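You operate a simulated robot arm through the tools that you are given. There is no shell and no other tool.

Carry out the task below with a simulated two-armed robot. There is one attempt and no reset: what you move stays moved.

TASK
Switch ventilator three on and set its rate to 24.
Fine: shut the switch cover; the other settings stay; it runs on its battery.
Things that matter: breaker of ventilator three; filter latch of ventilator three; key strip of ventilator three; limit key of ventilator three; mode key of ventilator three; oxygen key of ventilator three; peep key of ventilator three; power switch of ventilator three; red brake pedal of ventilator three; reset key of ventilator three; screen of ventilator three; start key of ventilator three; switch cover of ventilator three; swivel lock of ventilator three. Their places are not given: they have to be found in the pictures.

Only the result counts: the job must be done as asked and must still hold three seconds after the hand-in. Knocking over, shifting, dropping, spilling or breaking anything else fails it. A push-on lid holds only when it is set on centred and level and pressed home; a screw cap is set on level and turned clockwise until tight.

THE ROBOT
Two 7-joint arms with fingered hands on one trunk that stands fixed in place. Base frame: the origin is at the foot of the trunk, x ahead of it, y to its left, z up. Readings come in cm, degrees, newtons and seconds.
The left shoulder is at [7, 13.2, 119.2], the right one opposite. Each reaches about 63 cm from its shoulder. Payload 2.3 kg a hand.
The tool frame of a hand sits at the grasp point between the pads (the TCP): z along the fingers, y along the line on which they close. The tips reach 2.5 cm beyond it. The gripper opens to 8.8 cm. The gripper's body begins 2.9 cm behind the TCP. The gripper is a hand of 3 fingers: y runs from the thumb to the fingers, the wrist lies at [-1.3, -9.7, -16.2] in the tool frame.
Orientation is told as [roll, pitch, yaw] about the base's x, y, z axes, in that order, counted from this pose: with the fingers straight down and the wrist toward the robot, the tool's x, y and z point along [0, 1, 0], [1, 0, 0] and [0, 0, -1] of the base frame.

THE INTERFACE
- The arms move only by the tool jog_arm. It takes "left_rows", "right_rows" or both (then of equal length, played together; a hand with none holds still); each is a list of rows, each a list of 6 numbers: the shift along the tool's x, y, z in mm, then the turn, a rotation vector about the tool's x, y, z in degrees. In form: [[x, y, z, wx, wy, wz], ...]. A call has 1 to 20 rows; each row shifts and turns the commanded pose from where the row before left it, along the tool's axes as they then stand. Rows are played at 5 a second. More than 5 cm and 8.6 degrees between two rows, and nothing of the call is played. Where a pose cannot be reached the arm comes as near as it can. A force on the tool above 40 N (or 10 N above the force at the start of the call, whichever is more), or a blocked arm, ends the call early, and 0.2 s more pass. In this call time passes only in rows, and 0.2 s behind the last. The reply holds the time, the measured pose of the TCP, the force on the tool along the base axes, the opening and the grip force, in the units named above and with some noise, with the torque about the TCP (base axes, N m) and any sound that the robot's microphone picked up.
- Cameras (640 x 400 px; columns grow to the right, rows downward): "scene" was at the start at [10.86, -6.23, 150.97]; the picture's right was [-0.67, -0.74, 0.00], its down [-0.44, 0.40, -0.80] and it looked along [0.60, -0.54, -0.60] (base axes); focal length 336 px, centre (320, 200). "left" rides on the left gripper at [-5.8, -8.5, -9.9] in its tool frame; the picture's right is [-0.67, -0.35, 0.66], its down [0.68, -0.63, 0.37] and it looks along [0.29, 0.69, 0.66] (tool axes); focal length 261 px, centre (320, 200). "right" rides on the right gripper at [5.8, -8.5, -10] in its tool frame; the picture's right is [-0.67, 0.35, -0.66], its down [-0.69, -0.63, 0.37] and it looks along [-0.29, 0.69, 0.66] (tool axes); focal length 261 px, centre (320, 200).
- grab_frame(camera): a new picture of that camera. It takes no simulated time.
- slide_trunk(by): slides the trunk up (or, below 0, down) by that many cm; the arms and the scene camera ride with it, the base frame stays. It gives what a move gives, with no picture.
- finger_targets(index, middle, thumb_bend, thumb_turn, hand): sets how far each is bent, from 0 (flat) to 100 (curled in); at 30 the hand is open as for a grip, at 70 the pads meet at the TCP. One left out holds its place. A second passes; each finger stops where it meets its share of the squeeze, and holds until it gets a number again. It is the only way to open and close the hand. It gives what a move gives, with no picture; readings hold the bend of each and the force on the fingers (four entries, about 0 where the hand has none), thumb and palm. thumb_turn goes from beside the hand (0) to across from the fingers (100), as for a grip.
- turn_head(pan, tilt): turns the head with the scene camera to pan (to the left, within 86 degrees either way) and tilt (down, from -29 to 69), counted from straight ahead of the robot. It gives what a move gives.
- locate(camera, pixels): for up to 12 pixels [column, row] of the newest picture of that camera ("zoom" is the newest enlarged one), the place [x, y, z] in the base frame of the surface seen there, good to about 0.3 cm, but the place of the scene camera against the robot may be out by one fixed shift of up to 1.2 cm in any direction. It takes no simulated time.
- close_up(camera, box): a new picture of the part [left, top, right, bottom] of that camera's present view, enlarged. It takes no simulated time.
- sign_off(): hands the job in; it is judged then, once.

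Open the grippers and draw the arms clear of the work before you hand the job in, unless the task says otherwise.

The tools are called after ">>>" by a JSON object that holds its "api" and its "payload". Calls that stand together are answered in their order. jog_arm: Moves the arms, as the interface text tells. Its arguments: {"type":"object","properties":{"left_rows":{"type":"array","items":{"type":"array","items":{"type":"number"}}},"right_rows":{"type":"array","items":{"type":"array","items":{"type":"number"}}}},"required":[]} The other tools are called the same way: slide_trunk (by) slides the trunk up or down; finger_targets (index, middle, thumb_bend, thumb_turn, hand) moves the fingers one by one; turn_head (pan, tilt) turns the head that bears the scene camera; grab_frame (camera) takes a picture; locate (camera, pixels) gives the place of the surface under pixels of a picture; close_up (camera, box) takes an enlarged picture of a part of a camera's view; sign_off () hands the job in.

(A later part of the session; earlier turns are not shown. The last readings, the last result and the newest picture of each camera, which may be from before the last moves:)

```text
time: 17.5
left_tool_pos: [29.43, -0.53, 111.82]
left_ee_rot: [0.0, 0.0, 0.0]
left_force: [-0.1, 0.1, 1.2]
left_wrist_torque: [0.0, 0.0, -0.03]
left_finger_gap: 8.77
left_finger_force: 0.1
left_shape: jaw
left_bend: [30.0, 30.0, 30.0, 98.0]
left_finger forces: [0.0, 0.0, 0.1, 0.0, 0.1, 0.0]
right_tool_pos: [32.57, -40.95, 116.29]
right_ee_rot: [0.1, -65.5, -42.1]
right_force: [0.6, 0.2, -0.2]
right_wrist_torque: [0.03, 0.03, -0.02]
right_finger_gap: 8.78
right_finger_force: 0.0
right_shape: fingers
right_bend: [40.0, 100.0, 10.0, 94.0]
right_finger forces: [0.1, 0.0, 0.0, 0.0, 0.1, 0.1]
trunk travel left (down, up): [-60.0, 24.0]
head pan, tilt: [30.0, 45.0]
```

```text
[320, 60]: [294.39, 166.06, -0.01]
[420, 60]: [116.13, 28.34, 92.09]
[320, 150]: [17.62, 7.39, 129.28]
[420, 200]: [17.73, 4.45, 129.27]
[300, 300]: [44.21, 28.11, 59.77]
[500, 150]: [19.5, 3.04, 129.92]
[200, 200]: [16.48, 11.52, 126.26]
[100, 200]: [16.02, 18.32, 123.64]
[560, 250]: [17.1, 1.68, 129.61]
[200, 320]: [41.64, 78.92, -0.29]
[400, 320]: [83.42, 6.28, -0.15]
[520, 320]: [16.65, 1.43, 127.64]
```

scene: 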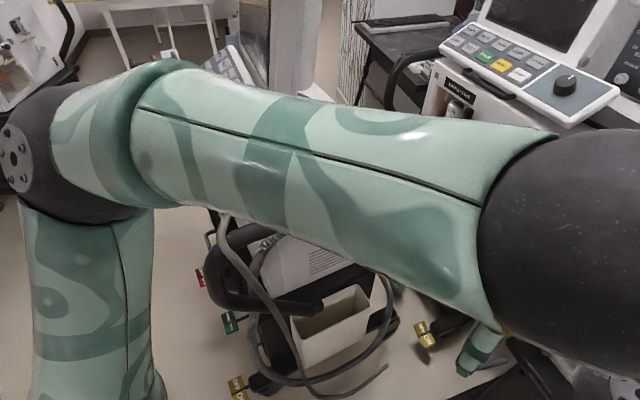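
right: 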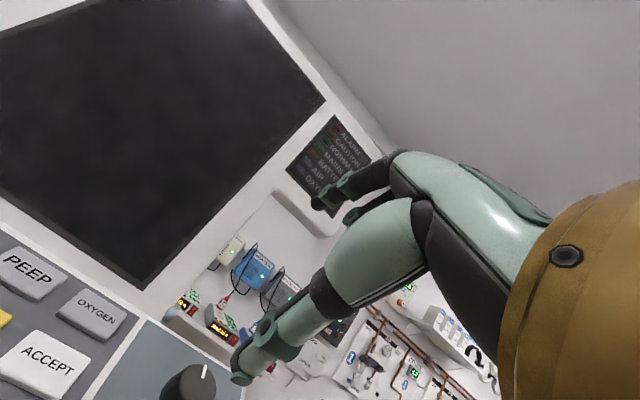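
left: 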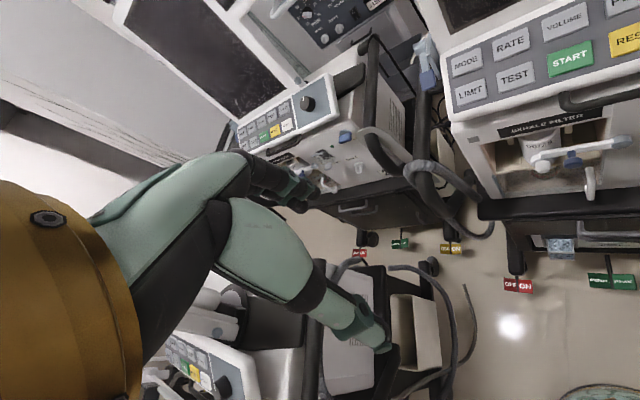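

Space to the left of the left hand is free. I move the left hand 12 cm to the left.

>>> {"api": "jog_arm", "payload": {"left_rows": [[40, 0, 0, 0, 0, 0], [40, 0, 0, 0, 0, 0], [40, -10, 0, 0, 0, 0]]}}

>>> {"api": "turn_head", "payload": {"pan": -45, "tilt": 50}}

>>> {"api": "grab_frame", "payload": {"camera": "scene"}}

```text
time: 18.3
left_tool_pos: [28.26, 11.66, 112.05]
left_ee_rot: [-0.1, 0.0, 0.1]
left_force: [-0.2, -0.1, 0.8]
left_wrist_torque: [-0.01, -0.03, -0.02]
left_finger_gap: 8.76
left_finger_force: 0.1
left_shape: jaw
left_bend: [30.0, 30.0, 30.0, 98.0]
left_finger forces: [0.0, 0.0, 0.1, 0.0, 0.0, 0.0]
right_tool_pos: [32.47, -40.67, 116.38]
right_ee_rot: [-0.1, -65.6, -42.0]
right_force: [-0.8, -0.1, 0.1]
right_wrist_torque: [0.0, -0.03, 0.01]
right_finger_gap: 8.76
right_finger_force: 0.1
right_shape: fingers
right_bend: [40.0, 100.0, 10.0, 94.0]
right_finger forces: [0.0, 0.0, 0.0, 0.1, 0.0, 0.1]
trunk travel left (down, up): [-60.0, 24.0]
head pan, tilt: [30.0, 45.0]
```

```text
time: 19.8
left_tool_pos: [28.46, 11.47, 112.05]
left_ee_rot: [0.0, 0.0, 0.0]
left_force: [1.0, 0.1, -0.4]
left_wrist_torque: [0.01, -0.01, -0.02]
left_finger_gap: 8.77
left_finger_force: 0.2
left_shape: jaw
left_bend: [30.0, 30.0, 30.0, 98.0]
left_finger forces: [0.1, 0.0, 0.0, 0.0, 0.0, 0.0]
right_tool_pos: [32.57, -40.71, 116.28]
right_ee_rot: [-0.1, -65.5, -41.9]
right_force: [-0.7, -0.2, 0.9]
right_wrist_torque: [-0.02, 0.02, -0.01]
right_finger_gap: 8.77
right_finger_force: 0.0
right_shape: fingers
right_bend: [40.0, 100.0, 10.0, 94.0]
right_finger forces: [0.1, 0.0, 0.0, 0.0, 0.0, 0.0]
trunk travel left (down, up): [-60.0, 24.0]
head pan, tilt: [-45.0, 50.0]
```

```text
taken
```

scene: 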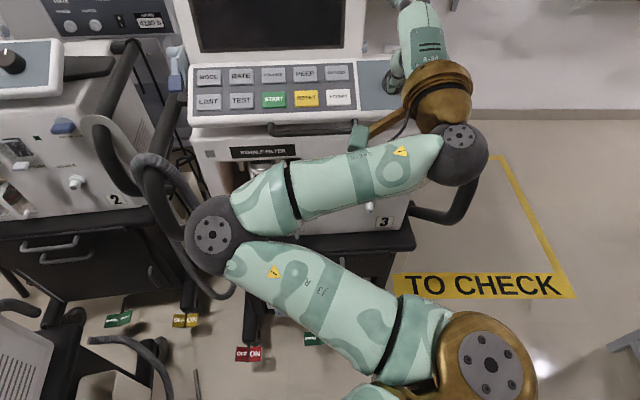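

The arm is clear now. I straighten the index (bend 10) as the hooking finger and look with the hand camera.

>>> {"api": "finger_targets", "payload": {"hand": "right", "index": 10}}

>>> {"api": "locate", "payload": {"camera": "scene", "pixels": [[275, 130], [300, 132], [330, 128], [340, 125], [300, 112], [365, 220], [375, 205]]}}

>>> {"api": "slide_trunk", "payload": {"by": -10}}

>>> {"api": "grab_frame", "payload": {"camera": "right"}}

>>> {"api": "grab_frame", "payload": {"camera": "scene"}}

```text
time: 20.8
left_tool_pos: [28.47, 11.5, 112.08]
left_ee_rot: [0.0, 0.0, 0.0]
left_force: [0.2, 0.0, 0.9]
left_wrist_torque: [0.0, 0.0, -0.01]
left_finger_gap: 8.78
left_finger_force: 0.1
left_shape: jaw
left_bend: [30.0, 30.0, 30.0, 98.0]
left_finger forces: [0.0, 0.1, 0.1, 0.0, 0.0, 0.0]
right_tool_pos: [32.54, -40.87, 116.22]
right_ee_rot: [-0.1, -65.5, -42.1]
right_force: [0.1, 0.4, 0.1]
right_wrist_torque: [0.01, -0.02, 0.01]
right_finger_gap: 12.03
right_finger_force: 0.0
right_shape: fingers
right_bend: [10.0, 100.0, 10.0, 94.0]
right_finger forces: [0.0, 0.0, 0.0, 0.0, 0.1, 0.1]
trunk travel left (down, up): [-60.0, 24.0]
head pan, tilt: [-45.0, 50.0]
```

```text
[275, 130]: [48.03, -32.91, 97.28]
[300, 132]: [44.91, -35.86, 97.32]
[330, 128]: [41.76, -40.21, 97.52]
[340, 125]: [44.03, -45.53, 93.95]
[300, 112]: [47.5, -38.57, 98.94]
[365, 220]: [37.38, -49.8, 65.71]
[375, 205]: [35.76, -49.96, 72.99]
```

```text
time: 22.1
left_tool_pos: [28.38, 11.58, 102.14]
left_ee_rot: [0.0, 0.0, 0.1]
left_force: [-0.4, -1.0, 0.0]
left_wrist_torque: [0.0, 0.03, -0.01]
left_finger_gap: 8.75
left_finger_force: 0.0
left_shape: jaw
left_bend: [30.0, 30.0, 30.0, 98.0]
left_finger forces: [0.0, 0.0, 0.0, 0.1, 0.0, 0.0]
right_tool_pos: [32.56, -40.79, 106.24]
right_ee_rot: [0.0, -65.5, -42.0]
right_force: [-0.2, 0.9, -0.9]
right_wrist_torque: [0.0, 0.0, 0.01]
right_finger_gap: 12.03
right_finger_force: 0.0
right_shape: fingers
right_bend: [10.0, 100.0, 10.0, 94.0]
right_finger forces: [0.0, 0.0, 0.0, 0.0, 0.0, 0.0]
trunk travel left (down, up): [-50.0, 34.0]
head pan, tilt: [-45.0, 50.0]
```

```text
taken
```

right: 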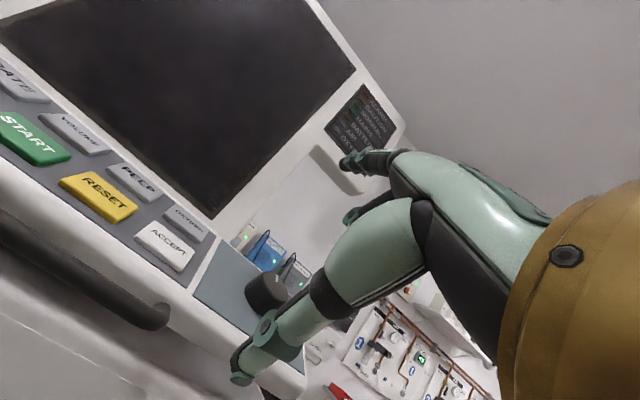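

```text
taken
```

scene: 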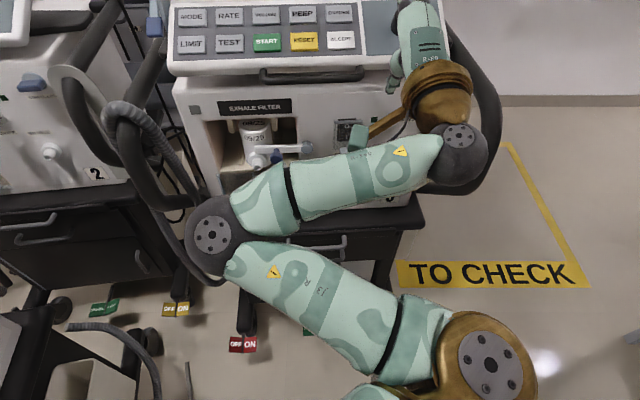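

Index tip at about n=53, handle front at n=57, so vertical descent is clear. I lower the trunk 22 cm more.

>>> {"api": "slide_trunk", "payload": {"by": -12}}

>>> {"api": "slide_trunk", "payload": {"by": -10}}

>>> {"api": "grab_frame", "payload": {"camera": "right"}}

>>> {"api": "grab_frame", "payload": {"camera": "scene"}}

```text
time: 23.6
left_tool_pos: [28.5, 11.59, 90.12]
left_ee_rot: [-0.1, 0.0, 0.0]
left_force: [-0.4, -0.6, 0.0]
left_wrist_torque: [0.01, -0.02, 0.01]
left_finger_gap: 8.79
left_finger_force: 0.1
left_shape: jaw
left_bend: [30.0, 30.0, 30.0, 98.0]
left_finger forces: [0.1, 0.0, 0.1, 0.0, 0.0, 0.0]
right_tool_pos: [32.58, -40.8, 94.27]
right_ee_rot: [0.0, -65.6, -42.0]
right_force: [0.4, 0.3, -0.1]
right_wrist_torque: [0.0, 0.0, -0.01]
right_finger_gap: 12.04
right_finger_force: 0.1
right_shape: fingers
right_bend: [10.0, 100.0, 10.0, 94.0]
right_finger forces: [0.0, 0.1, 0.0, 0.0, 0.0, 0.0]
trunk travel left (down, up): [-38.0, 46.0]
head pan, tilt: [-45.0, 50.0]
```

```text
time: 24.9
left_tool_pos: [28.43, 11.46, 80.07]
left_ee_rot: [0.1, 0.0, 0.0]
left_force: [1.2, 0.4, -0.1]
left_wrist_torque: [0.01, 0.0, -0.02]
left_finger_gap: 8.79
left_finger_force: 0.0
left_shape: jaw
left_bend: [30.0, 30.0, 30.0, 98.0]
left_finger forces: [0.0, 0.0, 0.0, 0.1, 0.0, 0.1]
right_tool_pos: [32.63, -40.82, 84.25]
right_ee_rot: [0.1, -65.4, -42.0]
right_force: [0.4, 0.8, 0.0]
right_wrist_torque: [0.02, 0.0, -0.02]
right_finger_gap: 12.05
right_finger_force: 0.1
right_shape: fingers
right_bend: [10.0, 100.0, 10.0, 94.0]
right_finger forces: [0.0, 0.0, 0.1, 0.0, 0.0, 0.0]
trunk travel left (down, up): [-28.0, 56.0]
head pan, tilt: [-45.0, 50.0]
```

```text
taken
```

right: 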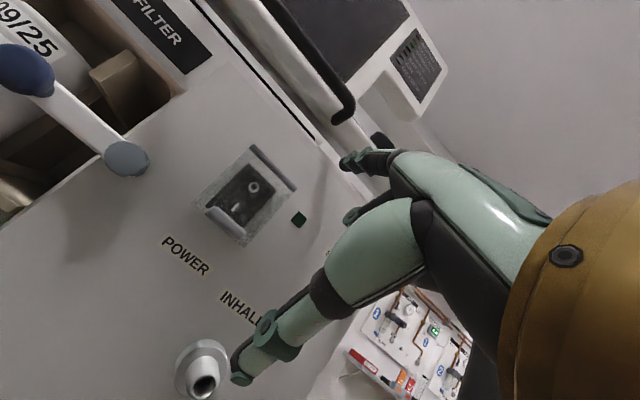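

```text
taken
```

scene: 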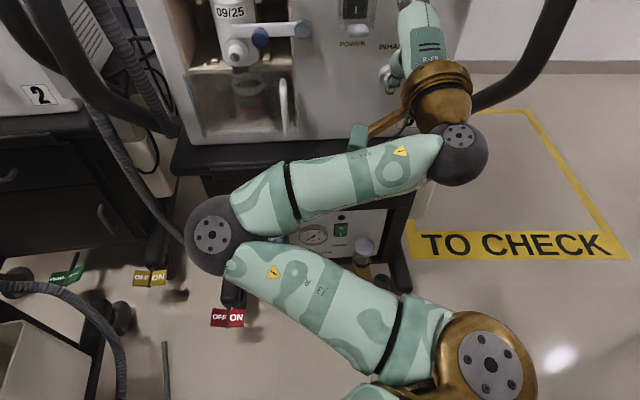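

The right camera now has a clear look at the power switch (245,195). I enlarge and measure it.

>>> {"api": "close_up", "payload": {"camera": "right", "box": [160, 120, 340, 300]}}

>>> {"api": "locate", "payload": {"camera": "right", "pixels": [[228, 222], [212, 212], [240, 235], [258, 160], [275, 172], [290, 185], [238, 205], [253, 187], [298, 219], [200, 260], [204, 385], [180, 200]]}}

>>> {"api": "turn_head", "payload": {"pan": -45, "tilt": 30}}

>>> {"api": "grab_frame", "payload": {"camera": "scene"}}

```text
2.22 times, centred on (250, 210) of right
```

zoom: 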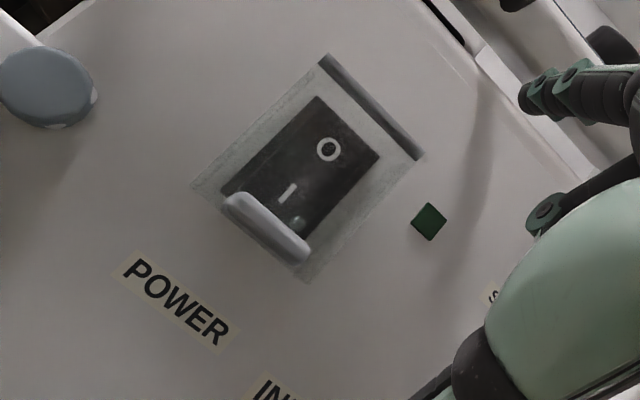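

```text
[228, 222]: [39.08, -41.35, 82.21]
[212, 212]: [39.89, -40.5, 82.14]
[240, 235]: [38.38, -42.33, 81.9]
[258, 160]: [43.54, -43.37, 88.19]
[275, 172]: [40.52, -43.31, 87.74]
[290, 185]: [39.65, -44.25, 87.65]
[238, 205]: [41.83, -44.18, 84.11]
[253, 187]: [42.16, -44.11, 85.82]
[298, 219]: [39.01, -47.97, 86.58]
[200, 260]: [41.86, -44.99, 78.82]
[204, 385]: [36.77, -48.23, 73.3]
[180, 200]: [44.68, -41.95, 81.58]
```

```text
time: 25.8
left_tool_pos: [28.38, 11.48, 80.14]
left_ee_rot: [-0.1, 0.0, 0.0]
left_force: [-0.1, 0.6, -0.4]
left_wrist_torque: [0.0, -0.04, -0.01]
left_finger_gap: 8.78
left_finger_force: 0.0
left_shape: jaw
left_bend: [30.0, 30.0, 30.0, 98.0]
left_finger forces: [0.0, 0.0, 0.1, 0.0, 0.0, 0.1]
right_tool_pos: [32.48, -40.74, 84.2]
right_ee_rot: [-0.2, -65.4, -42.0]
right_force: [-0.8, 0.3, -1.1]
right_wrist_torque: [0.01, 0.01, 0.0]
right_finger_gap: 12.02
right_finger_force: 0.1
right_shape: fingers
right_bend: [10.0, 100.0, 10.0, 94.0]
right_finger forces: [0.1, 0.1, 0.0, 0.1, 0.0, 0.0]
trunk travel left (down, up): [-28.0, 56.0]
head pan, tilt: [-45.0, 30.0]
```

```text
taken
```

scene: 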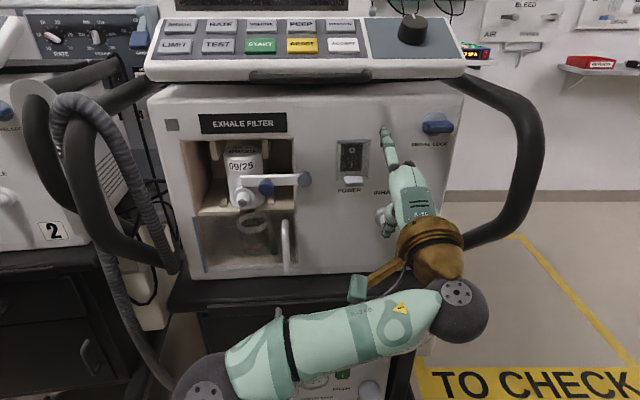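

Scene view is excellent: index finger at (385,135), switch at (352,157), tab at (353,181). I measure finger and switch in the same picture for relative alignment.

>>> {"api": "close_up", "payload": {"camera": "scene", "box": [320, 110, 440, 210]}}

>>> {"api": "locate", "payload": {"camera": "scene", "pixels": [[383, 130], [386, 138], [389, 148], [392, 158], [353, 181], [345, 180], [361, 181], [352, 163], [352, 142], [380, 218], [375, 195], [385, 210]]}}

>>> {"api": "locate", "payload": {"camera": "right", "pixels": [[343, 163], [350, 158], [360, 163], [372, 157], [385, 165], [352, 215], [348, 221], [240, 378], [262, 350]]}}

```text
4.00 times, centred on (380, 160) of scene
```

zoom: 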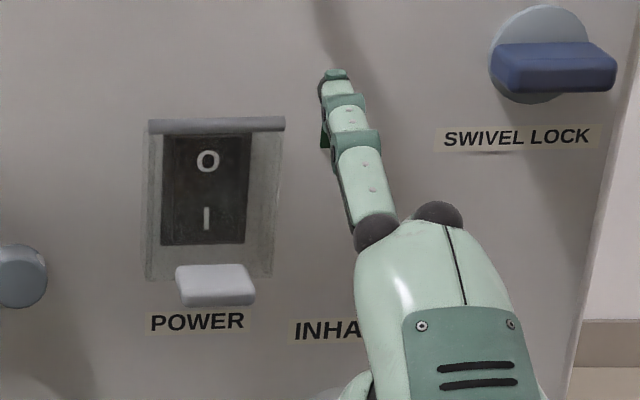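

```text
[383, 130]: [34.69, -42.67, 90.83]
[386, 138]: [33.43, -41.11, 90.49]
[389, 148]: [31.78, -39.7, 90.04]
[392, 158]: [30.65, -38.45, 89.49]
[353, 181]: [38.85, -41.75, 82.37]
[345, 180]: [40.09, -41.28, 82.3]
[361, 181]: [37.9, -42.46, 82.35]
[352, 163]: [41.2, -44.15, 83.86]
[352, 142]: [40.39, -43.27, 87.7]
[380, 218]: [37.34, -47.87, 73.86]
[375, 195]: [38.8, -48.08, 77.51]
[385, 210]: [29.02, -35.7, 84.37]
```

```text
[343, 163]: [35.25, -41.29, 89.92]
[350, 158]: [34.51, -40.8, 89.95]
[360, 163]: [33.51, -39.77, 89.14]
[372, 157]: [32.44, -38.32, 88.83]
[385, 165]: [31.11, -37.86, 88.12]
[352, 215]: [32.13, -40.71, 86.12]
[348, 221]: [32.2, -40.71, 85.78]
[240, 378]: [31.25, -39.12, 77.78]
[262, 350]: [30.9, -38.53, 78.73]
```

Relative to the finger (r=8.4), the switch is at r≈5.15, so I shift +32 mm in tool x. Then I lower 11.5 cm so the fingertip comes below the tab.

>>> {"api": "jog_arm", "payload": {"right_rows": [[16, 0, 0, 0, 0, 0], [16, 0, 0, 0, 0, 0]]}}

>>> {"api": "slide_trunk", "payload": {"by": -11.5}}

>>> {"api": "turn_head", "payload": {"pan": -45, "tilt": 22}}

>>> {"api": "grab_frame", "payload": {"camera": "scene"}}

>>> {"api": "grab_frame", "payload": {"camera": "right"}}

```text
time: 26.4
left_tool_pos: [28.43, 11.49, 80.14]
left_ee_rot: [0.0, 0.0, 0.0]
left_force: [0.0, -0.1, 0.5]
left_wrist_torque: [-0.02, 0.0, -0.01]
left_finger_gap: 8.79
left_finger_force: 0.0
left_shape: jaw
left_bend: [30.0, 30.0, 30.0, 98.0]
left_finger forces: [0.0, 0.0, 0.0, 0.0, 0.1, 0.0]
right_tool_pos: [34.99, -38.48, 84.36]
right_ee_rot: [0.0, -65.5, -42.0]
right_force: [0.3, 0.1, -0.4]
right_wrist_torque: [-0.02, -0.01, -0.05]
right_finger_gap: 12.03
right_finger_force: 0.1
right_shape: fingers
right_bend: [10.0, 100.0, 10.0, 94.0]
right_finger forces: [0.1, 0.1, 0.0, 0.1, 0.1, 0.0]
trunk travel left (down, up): [-28.0, 56.0]
head pan, tilt: [-45.0, 30.0]
```

```text
time: 27.8
left_tool_pos: [28.49, 11.5, 68.69]
left_ee_rot: [0.1, 0.0, 0.0]
left_force: [-0.3, 0.5, -0.8]
left_wrist_torque: [0.01, 0.02, 0.0]
left_finger_gap: 8.77
left_finger_force: 0.0
left_shape: jaw
left_bend: [30.0, 30.0, 30.0, 98.0]
left_finger forces: [0.0, 0.1, 0.0, 0.0, 0.0, 0.0]
right_tool_pos: [35.0, -38.42, 72.77]
right_ee_rot: [0.0, -65.5, -42.1]
right_force: [0.8, 0.2, -0.3]
right_wrist_torque: [-0.02, -0.02, -0.02]
right_finger_gap: 12.05
right_finger_force: 0.1
right_shape: fingers
right_bend: [10.0, 100.0, 10.0, 94.0]
right_finger forces: [0.1, 0.1, 0.2, 0.1, 0.0, 0.1]
trunk travel left (down, up): [-16.5, 67.5]
head pan, tilt: [-45.0, 30.0]
```

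```text
time: 28.5
left_tool_pos: [28.4, 11.43, 68.66]
left_ee_rot: [0.0, 0.0, 0.0]
left_force: [0.2, 1.1, 0.2]
left_wrist_torque: [0.0, 0.0, -0.01]
left_finger_gap: 8.75
left_finger_force: 0.0
left_shape: jaw
left_bend: [30.0, 30.0, 30.0, 98.0]
left_finger forces: [0.0, 0.0, 0.1, 0.1, 0.1, 0.0]
right_tool_pos: [34.97, -38.48, 72.83]
right_ee_rot: [-0.1, -65.4, -42.0]
right_force: [0.3, -0.2, 1.2]
right_wrist_torque: [-0.01, -0.01, 0.0]
right_finger_gap: 12.02
right_finger_force: 0.0
right_shape: fingers
right_bend: [10.0, 100.0, 10.0, 94.0]
right_finger forces: [0.1, 0.1, 0.1, 0.1, 0.1, 0.0]
trunk travel left (down, up): [-16.5, 67.5]
head pan, tilt: [-45.0, 22.0]
```

```text
taken
```

scene: 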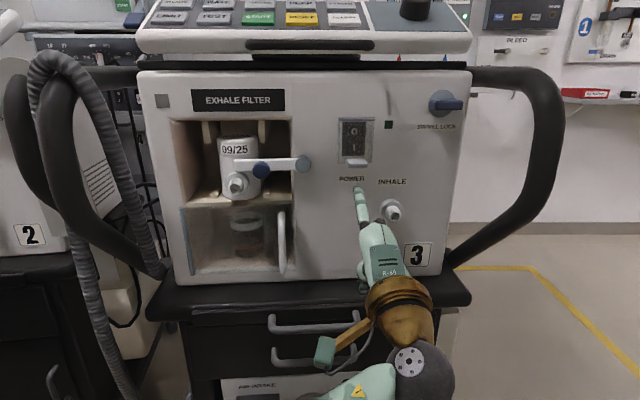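

```text
taken
```

right: 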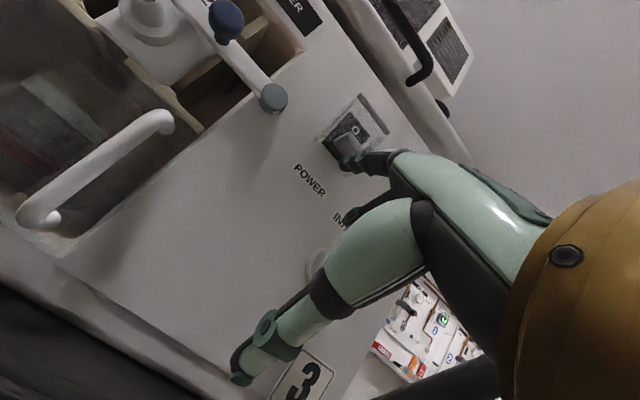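

The finger is in front and below. I enlarge to verify heights relative to the tab.

>>> {"api": "close_up", "payload": {"camera": "scene", "box": [310, 100, 430, 200]}}

>>> {"api": "locate", "payload": {"camera": "zoom", "pixels": [[182, 247], [240, 252], [210, 262], [215, 98], [245, 350], [248, 365], [250, 380], [255, 395], [215, 290], [330, 260]]}}

>>> {"api": "close_up", "payload": {"camera": "right", "box": [290, 80, 430, 220]}}

>>> {"api": "locate", "payload": {"camera": "zoom", "pixels": [[240, 320], [290, 300], [330, 310], [250, 270], [230, 240], [205, 260], [360, 130]]}}

```text
4.00 times, centred on (370, 150) of scene
```

zoom: 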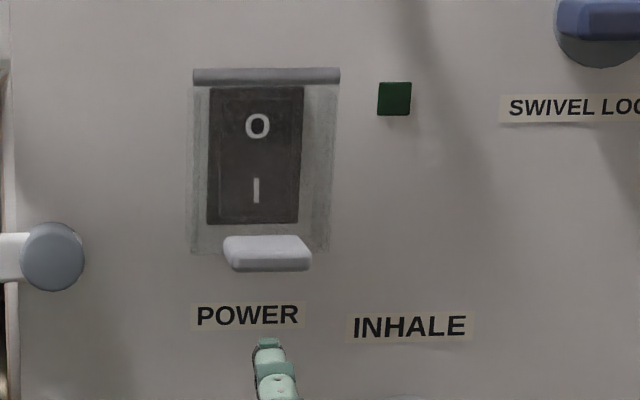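

```text
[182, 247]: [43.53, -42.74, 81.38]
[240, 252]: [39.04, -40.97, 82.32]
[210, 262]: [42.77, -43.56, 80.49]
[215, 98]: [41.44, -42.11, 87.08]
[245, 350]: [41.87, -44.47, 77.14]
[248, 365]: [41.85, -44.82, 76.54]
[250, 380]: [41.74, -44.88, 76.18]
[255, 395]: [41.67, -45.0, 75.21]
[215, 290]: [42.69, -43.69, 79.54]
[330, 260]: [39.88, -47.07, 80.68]
```

```text
2.86 times, centred on (360, 150) of right
```

zoom: 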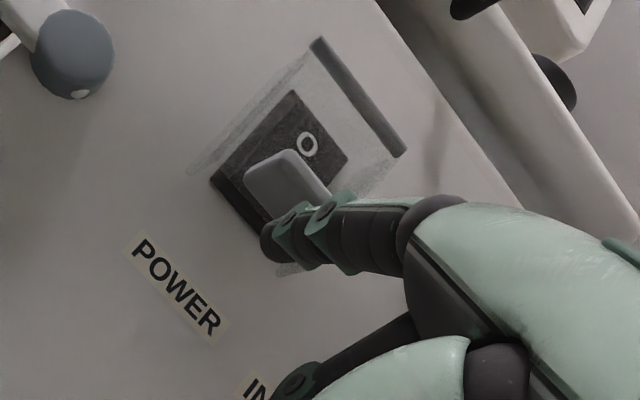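

```text
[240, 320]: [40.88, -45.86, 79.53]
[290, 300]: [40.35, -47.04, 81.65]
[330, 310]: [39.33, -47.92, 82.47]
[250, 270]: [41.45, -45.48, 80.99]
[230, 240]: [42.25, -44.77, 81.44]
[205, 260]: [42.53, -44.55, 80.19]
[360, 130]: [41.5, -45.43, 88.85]
```

>>> {"api": "close_up", "payload": {"camera": "scene", "box": [310, 120, 430, 220]}}

>>> {"api": "locate", "payload": {"camera": "zoom", "pixels": [[268, 172], [230, 172], [305, 175], [268, 262], [272, 275], [275, 292], [268, 186], [240, 120]]}}

```text
4.00 times, centred on (370, 170) of scene
```

zoom: 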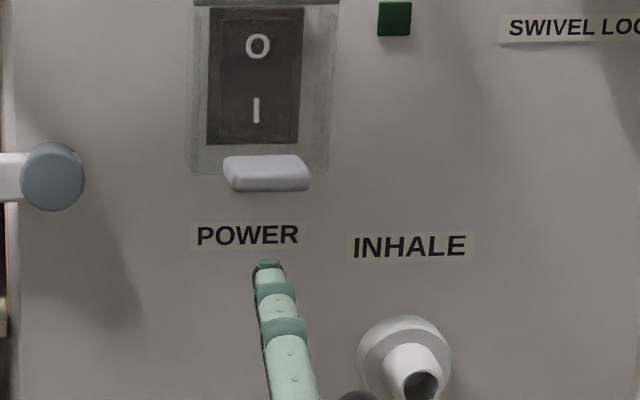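

```text
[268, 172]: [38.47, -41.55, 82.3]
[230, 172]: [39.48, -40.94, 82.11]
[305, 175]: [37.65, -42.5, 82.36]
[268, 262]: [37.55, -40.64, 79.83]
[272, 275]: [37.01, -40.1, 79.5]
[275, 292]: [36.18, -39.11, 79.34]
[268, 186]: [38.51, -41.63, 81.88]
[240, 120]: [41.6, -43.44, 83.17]
```

Finger tip: r=5.08, n=55.1, top z=79.8; tab: r=5.14, bottom about 81.5. I slide the finger 45 mm forward under the tab.

>>> {"api": "jog_arm", "payload": {"right_rows": [[0, 6.2, 13.6, 0, 0, 0], [0, 6.2, 13.6, 0, 0, 0], [0, 6.2, 13.7, 0, 0, 0]]}}

>>> {"api": "close_up", "payload": {"camera": "scene", "box": [310, 120, 430, 220]}}

>>> {"api": "close_up", "payload": {"camera": "right", "box": [290, 80, 430, 220]}}

```text
time: 29.3
left_tool_pos: [28.41, 11.48, 68.7]
left_ee_rot: [0.1, 0.0, 0.0]
left_force: [0.3, -0.3, 1.2]
left_wrist_torque: [-0.02, -0.01, -0.02]
left_finger_gap: 8.76
left_finger_force: 0.0
left_shape: jaw
left_bend: [30.0, 30.0, 30.0, 98.0]
left_finger forces: [0.0, 0.0, 0.0, 0.0, 0.0, 0.1]
right_tool_pos: [38.41, -41.4, 72.63]
right_ee_rot: [0.1, -65.5, -42.0]
right_force: [-0.3, 1.0, -0.5]
right_wrist_torque: [-0.01, 0.02, 0.04]
right_finger_gap: 12.05
right_finger_force: 0.2
right_shape: fingers
right_bend: [10.0, 100.0, 10.0, 94.0]
right_finger forces: [0.1, 0.1, 0.1, 0.1, 0.0, 0.1]
trunk travel left (down, up): [-16.5, 67.5]
head pan, tilt: [-45.0, 22.0]
```

```text
4.00 times, centred on (370, 170) of scene
```

zoom: 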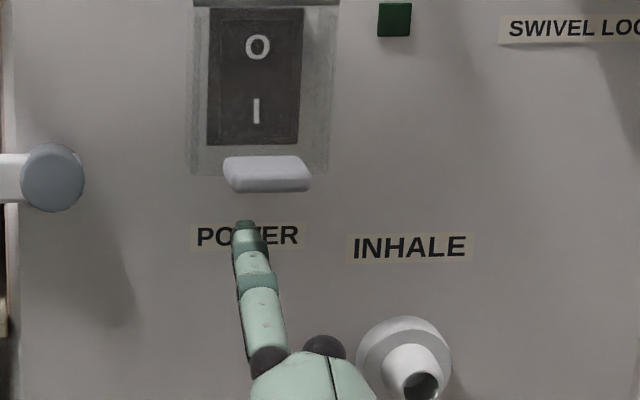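

```text
2.86 times, centred on (360, 150) of right
```

zoom: 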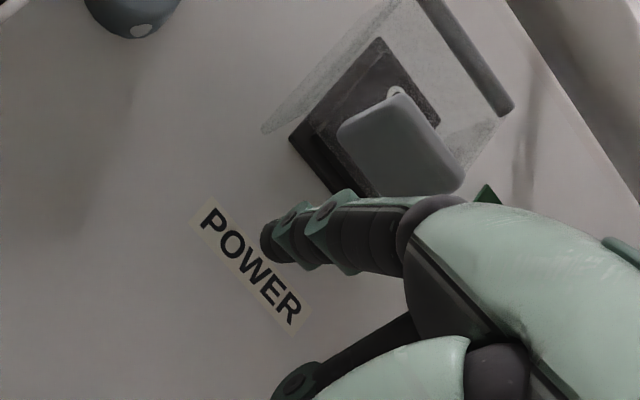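

The tip is under the tab (parallax accounts for the pixel offset). I lift 25 mm in small steps.

>>> {"api": "jog_arm", "payload": {"right_rows": [[0, 7.3, -3.3, 0, 0, 0], [0, 7.3, -3.3, 0, 0, 0], [0, 7.3, -3.3, 0, 0, 0], [0, 4.5, -2, 0, 0, 0]]}}

>>> {"api": "close_up", "payload": {"camera": "scene", "box": [310, 100, 430, 200]}}

>>> {"api": "close_up", "payload": {"camera": "right", "box": [290, 80, 430, 220]}}

```text
time: 30.3
left_tool_pos: [28.62, 11.49, 68.65]
left_ee_rot: [0.0, 0.0, 0.0]
left_force: [0.0, 0.6, 0.8]
left_wrist_torque: [-0.03, 0.01, 0.0]
left_finger_gap: 8.77
left_finger_force: 0.0
left_shape: jaw
left_bend: [30.0, 30.0, 30.0, 98.0]
left_finger forces: [0.0, 0.0, 0.0, 0.1, 0.0, 0.0]
right_tool_pos: [38.35, -41.62, 75.43]
right_ee_rot: [-0.2, -65.2, -41.8]
right_force: [-2.4, 1.6, -7.7]
right_wrist_torque: [-0.03, 0.1, 0.04]
right_finger_gap: 11.46
right_finger_force: 3.8
right_shape: fingers
right_bend: [14.0, 100.0, 10.0, 94.0]
right_finger forces: [7.6, 0.0, 0.1, 0.0, 0.1, 0.0]
trunk travel left (down, up): [-16.5, 67.5]
head pan, tilt: [-45.0, 22.0]
```

```text
4.00 times, centred on (370, 150) of scene
```

zoom: 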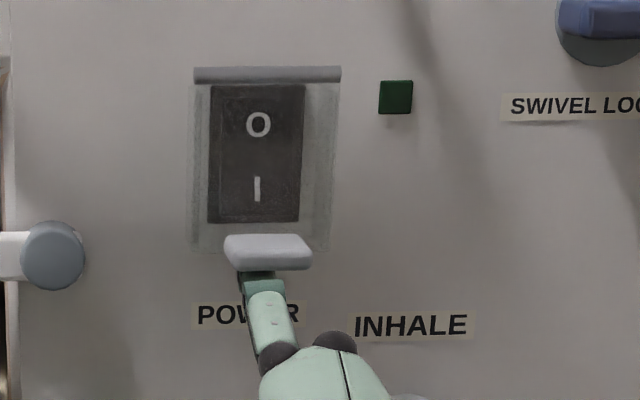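

```text
2.86 times, centred on (360, 150) of right
```

zoom: 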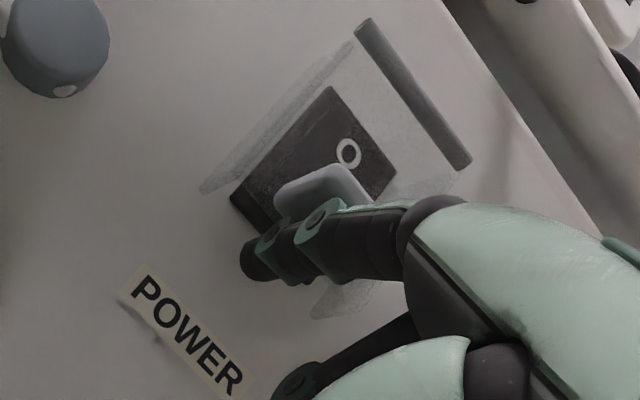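

The finger pushed up with 7.6 N but near the hinge line (the tip contacts the tab root), so little leverage. I back off and retry with the tip only under the outer edge of the tab.

>>> {"api": "jog_arm", "payload": {"right_rows": [[0, -7.3, 3.3, 0, 0, 0], [0, -4.6, -10, 0, 0, 0], [0, -4.6, -10, 0, 0, 0]]}}

>>> {"api": "close_up", "payload": {"camera": "scene", "box": [310, 100, 430, 200]}}

>>> {"api": "locate", "payload": {"camera": "zoom", "pixels": [[268, 250], [230, 252], [300, 255], [255, 285], [260, 295], [265, 310], [257, 278], [268, 262]]}}

>>> {"api": "close_up", "payload": {"camera": "right", "box": [290, 80, 430, 220]}}

```text
time: 31.1
left_tool_pos: [28.4, 11.61, 68.62]
left_ee_rot: [0.0, -0.1, 0.0]
left_force: [0.3, 0.2, 0.8]
left_wrist_torque: [0.0, -0.03, -0.01]
left_finger_gap: 8.78
left_finger_force: 0.0
left_shape: jaw
left_bend: [30.0, 30.0, 30.0, 98.0]
left_finger forces: [0.0, 0.0, 0.0, 0.1, 0.1, 0.1]
right_tool_pos: [36.62, -40.09, 74.83]
right_ee_rot: [0.0, -65.6, -42.0]
right_force: [-0.5, 0.0, 0.7]
right_wrist_torque: [0.02, -0.02, -0.02]
right_finger_gap: 12.05
right_finger_force: 0.0
right_shape: fingers
right_bend: [10.0, 100.0, 10.0, 94.0]
right_finger forces: [0.1, 0.0, 0.0, 0.1, 0.0, 0.0]
trunk travel left (down, up): [-16.5, 67.5]
head pan, tilt: [-45.0, 22.0]
```

```text
4.00 times, centred on (370, 150) of scene
```

zoom: 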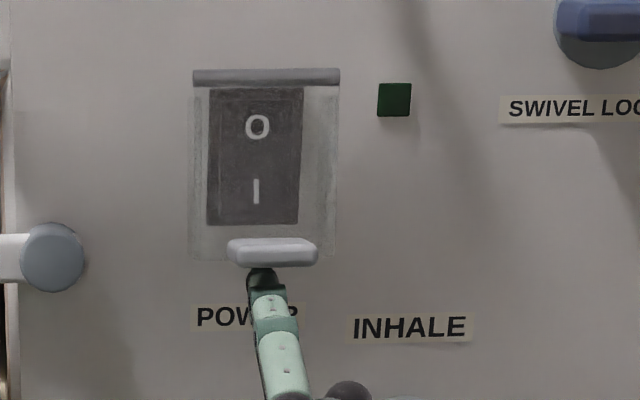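

```text
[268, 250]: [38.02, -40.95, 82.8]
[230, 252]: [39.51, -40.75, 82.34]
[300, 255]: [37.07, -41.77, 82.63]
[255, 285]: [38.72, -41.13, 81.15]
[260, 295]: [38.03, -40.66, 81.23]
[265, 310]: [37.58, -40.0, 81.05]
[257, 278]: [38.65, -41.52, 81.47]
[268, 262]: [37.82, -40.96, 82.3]
```

```text
2.86 times, centred on (360, 150) of right
```

zoom: 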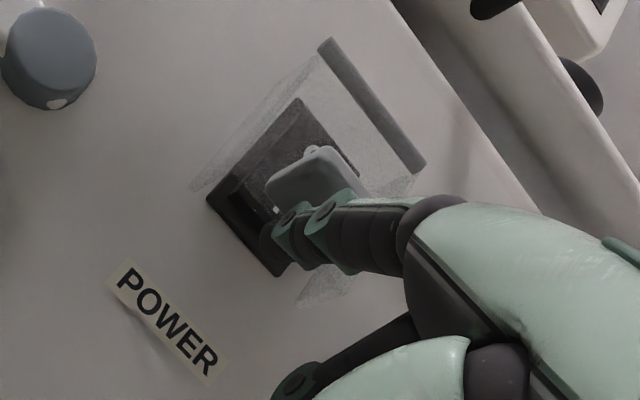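

The cover has started to swing (tab now at z≈82.8, no force). I keep lifting, up and slightly outward along the arc.

>>> {"api": "jog_arm", "payload": {"right_rows": [[0, 6, -4.8, 0, 0, 0], [0, 6, -4.8, 0, 0, 0]]}}

>>> {"api": "close_up", "payload": {"camera": "scene", "box": [310, 100, 430, 200]}}

>>> {"api": "close_up", "payload": {"camera": "right", "box": [290, 80, 430, 220]}}

```text
time: 31.7
left_tool_pos: [28.54, 11.42, 68.53]
left_ee_rot: [0.1, 0.1, 0.0]
left_force: [0.6, 0.5, -0.4]
left_wrist_torque: [-0.01, -0.01, 0.0]
left_finger_gap: 8.77
left_finger_force: 0.0
left_shape: jaw
left_bend: [30.0, 30.0, 30.0, 98.0]
left_finger forces: [0.0, 0.0, 0.0, 0.0, 0.1, 0.0]
right_tool_pos: [36.41, -39.77, 76.1]
right_ee_rot: [0.0, -65.3, -41.9]
right_force: [-2.3, 1.7, -8.3]
right_wrist_torque: [0.05, 0.14, 0.02]
right_finger_gap: 11.15
right_finger_force: 4.6
right_shape: fingers
right_bend: [15.0, 100.0, 10.0, 94.0]
right_finger forces: [9.0, 0.1, 0.0, 0.0, 0.0, 0.0]
trunk travel left (down, up): [-16.5, 67.5]
head pan, tilt: [-45.0, 22.0]
```

```text
4.00 times, centred on (370, 150) of scene
```

zoom: 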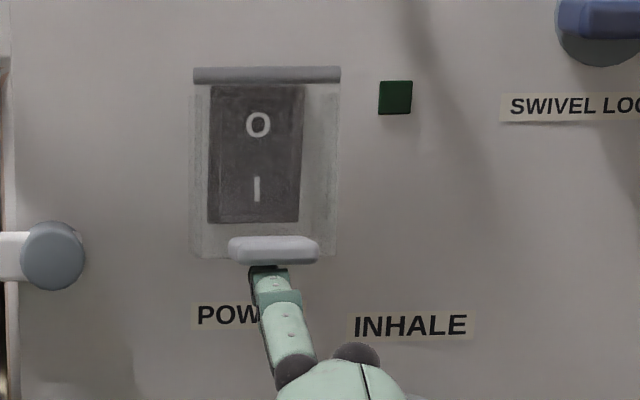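

```text
2.86 times, centred on (360, 150) of right
```

zoom: 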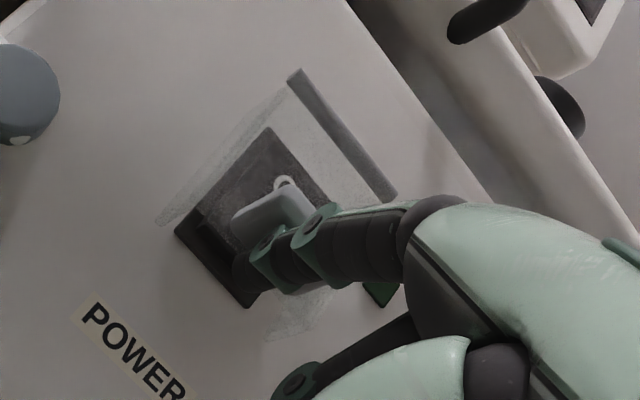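

The finger is flexing (bend 15, 9 N) and the cover resists with friction. I push on another 10 mm outward-up and watch the force.

>>> {"api": "jog_arm", "payload": {"right_rows": [[0, 4, -4, 0, 0, 0], [0, 4, -4, 0, 0, 0]]}}

>>> {"api": "close_up", "payload": {"camera": "scene", "box": [310, 100, 430, 200]}}

```text
time: 32.3
left_tool_pos: [28.61, 11.34, 68.59]
left_ee_rot: [0.0, 0.0, 0.0]
left_force: [-0.2, -0.2, 0.0]
left_wrist_torque: [0.05, 0.01, 0.0]
left_finger_gap: 8.75
left_finger_force: 0.1
left_shape: jaw
left_bend: [30.0, 30.0, 30.0, 98.0]
left_finger forces: [0.1, 0.1, 0.2, 0.1, 0.0, 0.1]
right_tool_pos: [36.09, -39.59, 77.17]
right_ee_rot: [0.0, -65.3, -41.9]
right_force: [-5.0, 4.0, -13.9]
right_wrist_torque: [-0.01, 0.12, 0.05]
right_finger_gap: 10.21
right_finger_force: 7.8
right_shape: fingers
right_bend: [21.0, 100.0, 10.0, 94.0]
right_finger forces: [15.2, 0.1, 0.0, 0.0, 0.1, 0.1]
trunk travel left (down, up): [-16.5, 67.5]
head pan, tilt: [-45.0, 22.0]
```

```text
4.00 times, centred on (370, 150) of scene
```

zoom: 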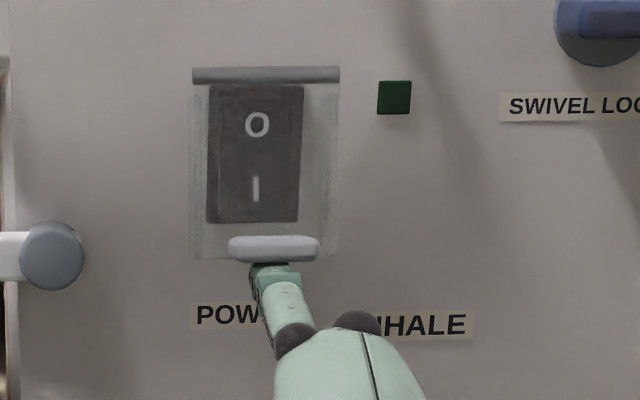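

The upward push jams because friction opposes the tab's outward swing. I drag outward while pressed, following the arc (mostly outward, a bit up).

>>> {"api": "jog_arm", "payload": {"right_rows": [[0, -1.1, -7.2, 0, 0, 0], [0, -1.1, -7.2, 0, 0, 0], [0, 0, -7.7, 0, 0, 0]]}}

>>> {"api": "close_up", "payload": {"camera": "scene", "box": [310, 100, 430, 200]}}

>>> {"api": "close_up", "payload": {"camera": "right", "box": [250, 80, 430, 220]}}

```text
time: 33.1
left_tool_pos: [28.41, 11.58, 68.66]
left_ee_rot: [-0.2, -0.1, 0.0]
left_force: [-0.8, -0.5, -0.1]
left_wrist_torque: [-0.01, -0.01, 0.0]
left_finger_gap: 8.76
left_finger_force: 0.1
left_shape: jaw
left_bend: [30.0, 30.0, 30.0, 98.0]
left_finger forces: [0.0, 0.1, 0.0, 0.0, 0.1, 0.0]
right_tool_pos: [34.42, -38.16, 78.22]
right_ee_rot: [0.1, -65.5, -42.0]
right_force: [-5.7, 6.2, -9.0]
right_wrist_torque: [-0.06, 0.03, 0.03]
right_finger_gap: 10.64
right_finger_force: 6.0
right_shape: fingers
right_bend: [18.0, 100.0, 10.0, 94.0]
right_finger forces: [12.6, 0.0, 0.0, 0.0, 0.0, 0.0]
trunk travel left (down, up): [-16.5, 67.5]
head pan, tilt: [-45.0, 22.0]
```

```text
4.00 times, centred on (370, 150) of scene
```

zoom: 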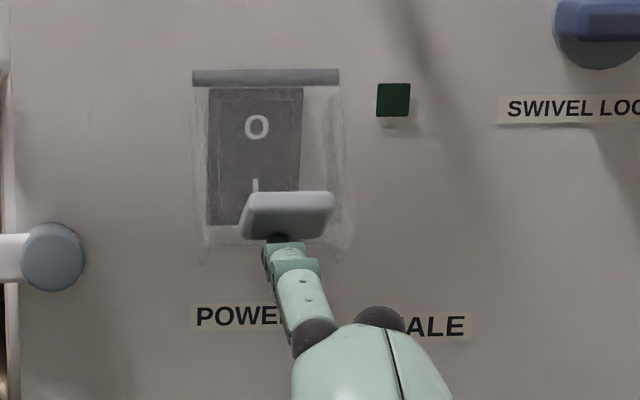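

```text
2.86 times, centred on (340, 150) of right
```

zoom: 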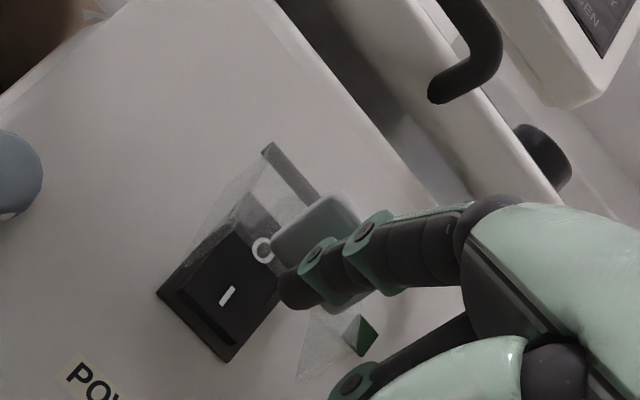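

It works: the cover is now about 40° open. I keep following the arc, now equally outward and up, then up.

>>> {"api": "jog_arm", "payload": {"right_rows": [[0, 3.8, -8.8, 0, 0, 0], [0, 4.8, -7.5, 0, 0, 0], [0, 6.2, -6.2, 0, 0, 0], [0, 7.3, -5.1, 0, 0, 0]]}}

>>> {"api": "close_up", "payload": {"camera": "scene", "box": [310, 80, 430, 180]}}

>>> {"api": "close_up", "payload": {"camera": "right", "box": [190, 60, 430, 260]}}

```text
time: 34.1
left_tool_pos: [28.42, 11.47, 68.65]
left_ee_rot: [-0.1, 0.0, 0.0]
left_force: [0.1, 0.5, 0.7]
left_wrist_torque: [0.0, 0.0, -0.03]
left_finger_gap: 8.75
left_finger_force: 0.1
left_shape: jaw
left_bend: [30.0, 30.0, 30.0, 98.0]
left_finger forces: [0.0, 0.0, 0.0, 0.1, 0.1, 0.1]
right_tool_pos: [33.25, -36.84, 81.28]
right_ee_rot: [-0.1, -65.6, -41.9]
right_force: [-1.7, 1.2, -0.2]
right_wrist_torque: [-0.07, -0.08, 0.02]
right_finger_gap: 12.09
right_finger_force: 0.8
right_shape: fingers
right_bend: [10.0, 100.0, 10.0, 94.0]
right_finger forces: [1.9, 0.0, 0.1, 0.1, 0.0, 0.0]
trunk travel left (down, up): [-16.5, 67.5]
head pan, tilt: [-45.0, 22.0]
```

```text
4.00 times, centred on (370, 130) of scene
```

zoom: 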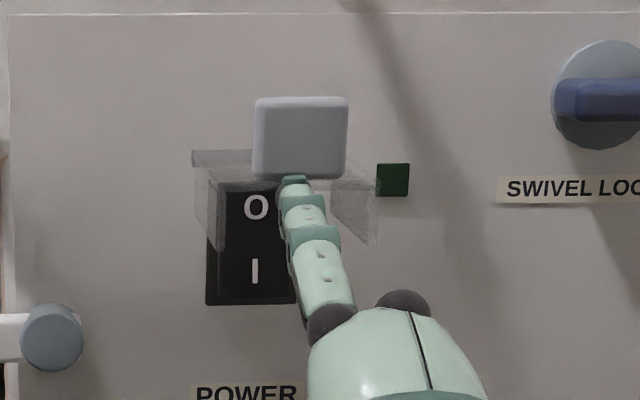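

```text
2.00 times, centred on (310, 160) of right
```

zoom: 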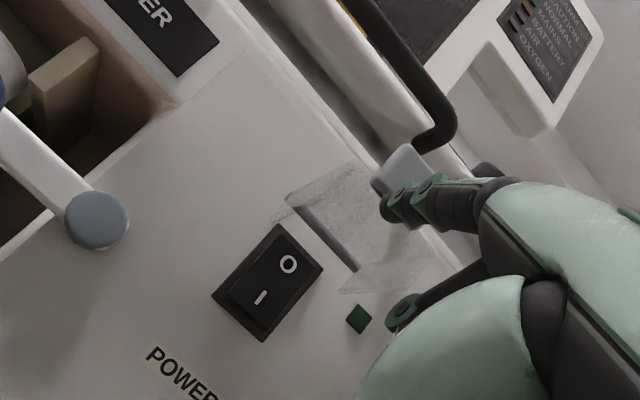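

The cover is about 80° open. I lift a further 14 mm to swing it past horizontal.

>>> {"api": "jog_arm", "payload": {"right_rows": [[0, 6.5, -2.4, 0, 0, 0], [0, 7, -1.5, 0, 0, 0]]}}

>>> {"api": "close_up", "payload": {"camera": "scene", "box": [310, 80, 430, 180]}}

>>> {"api": "close_up", "payload": {"camera": "right", "box": [190, 60, 430, 260]}}

```text
time: 34.7
left_tool_pos: [28.52, 11.46, 68.71]
left_ee_rot: [-0.2, 0.0, 0.0]
left_force: [-0.8, -0.4, -0.3]
left_wrist_torque: [0.0, 0.03, -0.01]
left_finger_gap: 8.77
left_finger_force: 0.1
left_shape: jaw
left_bend: [30.0, 30.0, 30.0, 98.0]
left_finger forces: [0.0, 0.0, 0.0, 0.0, 0.0, 0.0]
right_tool_pos: [33.39, -37.19, 82.74]
right_ee_rot: [0.0, -65.5, -41.9]
right_force: [-0.6, 0.2, -0.2]
right_wrist_torque: [-0.09, -0.02, -0.01]
right_finger_gap: 12.1
right_finger_force: 0.9
right_shape: fingers
right_bend: [10.0, 100.0, 10.0, 94.0]
right_finger forces: [1.0, 0.0, 0.0, 0.1, 0.0, 0.1]
trunk travel left (down, up): [-16.5, 67.5]
head pan, tilt: [-45.0, 22.0]
```

```text
4.00 times, centred on (370, 130) of scene
```

zoom: 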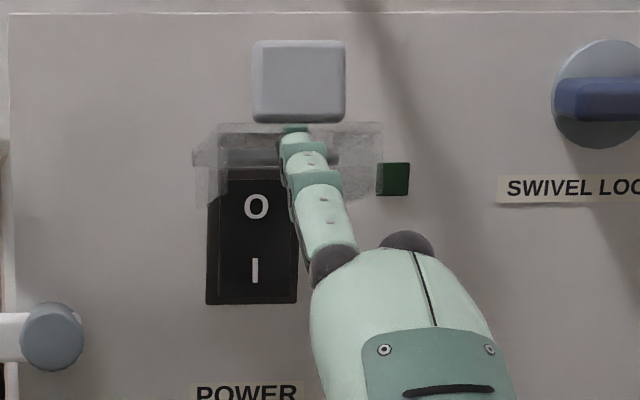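

```text
2.00 times, centred on (310, 160) of right
```

zoom: 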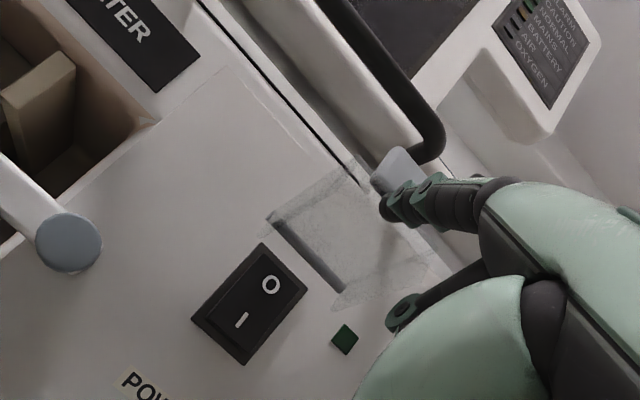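

Now about 100° open with almost no force. One more push of ~12 mm, then I move the finger down to the rocker level to see whether the cover stays.

>>> {"api": "jog_arm", "payload": {"right_rows": [[0, 7, 0, 0, 0, 0], [0, 7, 1.5, 0, 0, 0], [0, -8, 0, 0, 0, 0], [0, -9, 4, 0, 0, 0]]}}

>>> {"api": "close_up", "payload": {"camera": "scene", "box": [310, 80, 430, 180]}}

>>> {"api": "close_up", "payload": {"camera": "right", "box": [190, 60, 430, 260]}}

```text
time: 35.7
left_tool_pos: [28.4, 11.58, 68.51]
left_ee_rot: [-0.1, -0.1, 0.0]
left_force: [0.4, 0.4, 0.3]
left_wrist_torque: [0.01, 0.03, -0.02]
left_finger_gap: 8.76
left_finger_force: 0.1
left_shape: jaw
left_bend: [30.0, 30.0, 30.0, 98.0]
left_finger forces: [0.0, 0.0, 0.0, 0.0, 0.0, 0.0]
right_tool_pos: [33.65, -37.41, 82.21]
right_ee_rot: [0.1, -65.6, -41.9]
right_force: [-3.0, 2.4, 0.3]
right_wrist_torque: [-0.21, -0.22, 0.03]
right_finger_gap: 12.46
right_finger_force: 2.2
right_shape: fingers
right_bend: [8.0, 100.0, 10.0, 94.0]
right_finger forces: [4.6, 0.1, 0.1, 0.1, 0.1, 0.1]
trunk travel left (down, up): [-16.5, 67.5]
head pan, tilt: [-45.0, 22.0]
```

```text
4.00 times, centred on (370, 130) of scene
```

zoom: 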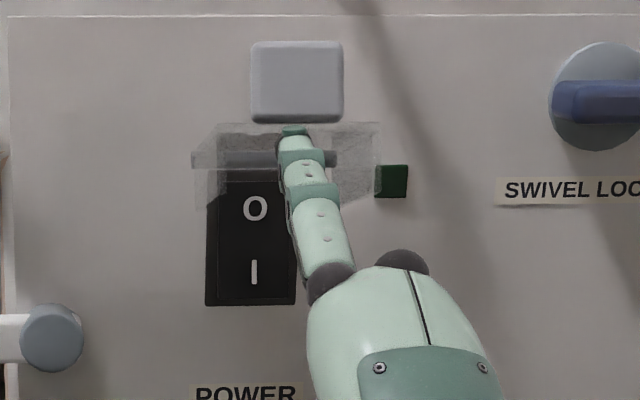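

```text
2.00 times, centred on (310, 160) of right
```

zoom: 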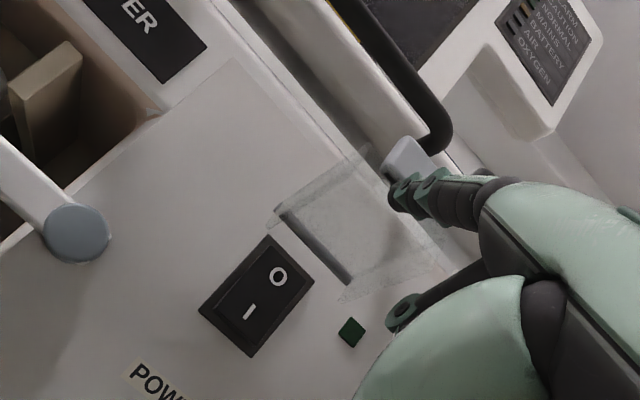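

The cover looks at its stop (~100°). I withdraw the finger backward and slightly down along its own axis, and see whether the cover stays.

>>> {"api": "jog_arm", "payload": {"right_rows": [[0, -8, -8, 0, 0, 0], [0, -8, -8, 0, 0, 0], [0, -8, -6, 0, 0, 0]]}}

>>> {"api": "close_up", "payload": {"camera": "scene", "box": [310, 80, 430, 180]}}

>>> {"api": "grab_frame", "payload": {"camera": "right"}}

```text
time: 36.5
left_tool_pos: [28.34, 11.49, 68.64]
left_ee_rot: [0.0, 0.0, -0.1]
left_force: [-0.3, -0.3, 0.1]
left_wrist_torque: [0.0, 0.0, 0.01]
left_finger_gap: 8.77
left_finger_force: 0.1
left_shape: jaw
left_bend: [30.0, 30.0, 30.0, 98.0]
left_finger forces: [0.0, 0.0, 0.0, 0.1, 0.1, 0.0]
right_tool_pos: [31.6, -35.83, 80.84]
right_ee_rot: [-0.1, -65.4, -41.8]
right_force: [-0.7, 0.3, 0.7]
right_wrist_torque: [-0.03, 0.01, 0.0]
right_finger_gap: 12.06
right_finger_force: 0.2
right_shape: fingers
right_bend: [10.0, 100.0, 10.0, 94.0]
right_finger forces: [0.0, 0.0, 0.1, 0.0, 0.0, 0.1]
right hand out of reach, approached as far as the arm can: row 3
trunk travel left (down, up): [-16.5, 67.5]
head pan, tilt: [-45.0, 22.0]
```

```text
4.00 times, centred on (370, 130) of scene
```

zoom: 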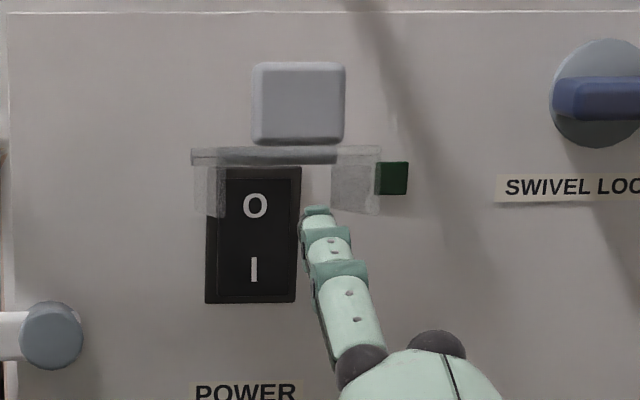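

```text
taken
```

right: 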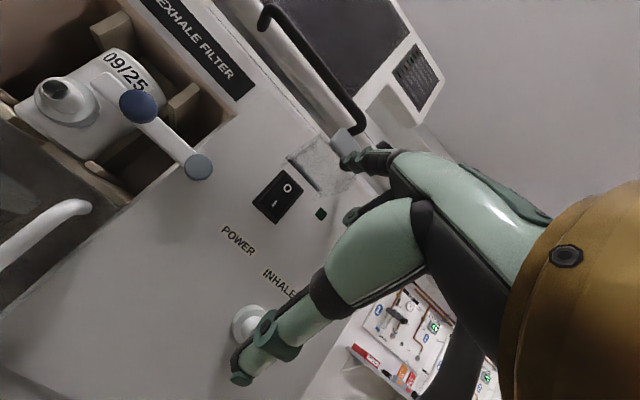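

The cover stays open by itself. Now I measure the rocker's "I" (254,270) and the finger tip in the same zoomed scene picture.

>>> {"api": "locate", "payload": {"camera": "zoom", "pixels": [[253, 270], [254, 285], [240, 280], [270, 280], [255, 205], [317, 212], [322, 225], [327, 240], [300, 80], [315, 205], [265, 157]]}}

```text
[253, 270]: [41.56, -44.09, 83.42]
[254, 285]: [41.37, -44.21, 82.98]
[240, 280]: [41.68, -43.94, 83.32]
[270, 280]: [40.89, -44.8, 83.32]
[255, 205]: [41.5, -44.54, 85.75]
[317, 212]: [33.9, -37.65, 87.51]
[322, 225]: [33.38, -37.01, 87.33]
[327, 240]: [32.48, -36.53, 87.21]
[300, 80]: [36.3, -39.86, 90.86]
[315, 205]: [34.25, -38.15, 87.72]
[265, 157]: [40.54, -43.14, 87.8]
```

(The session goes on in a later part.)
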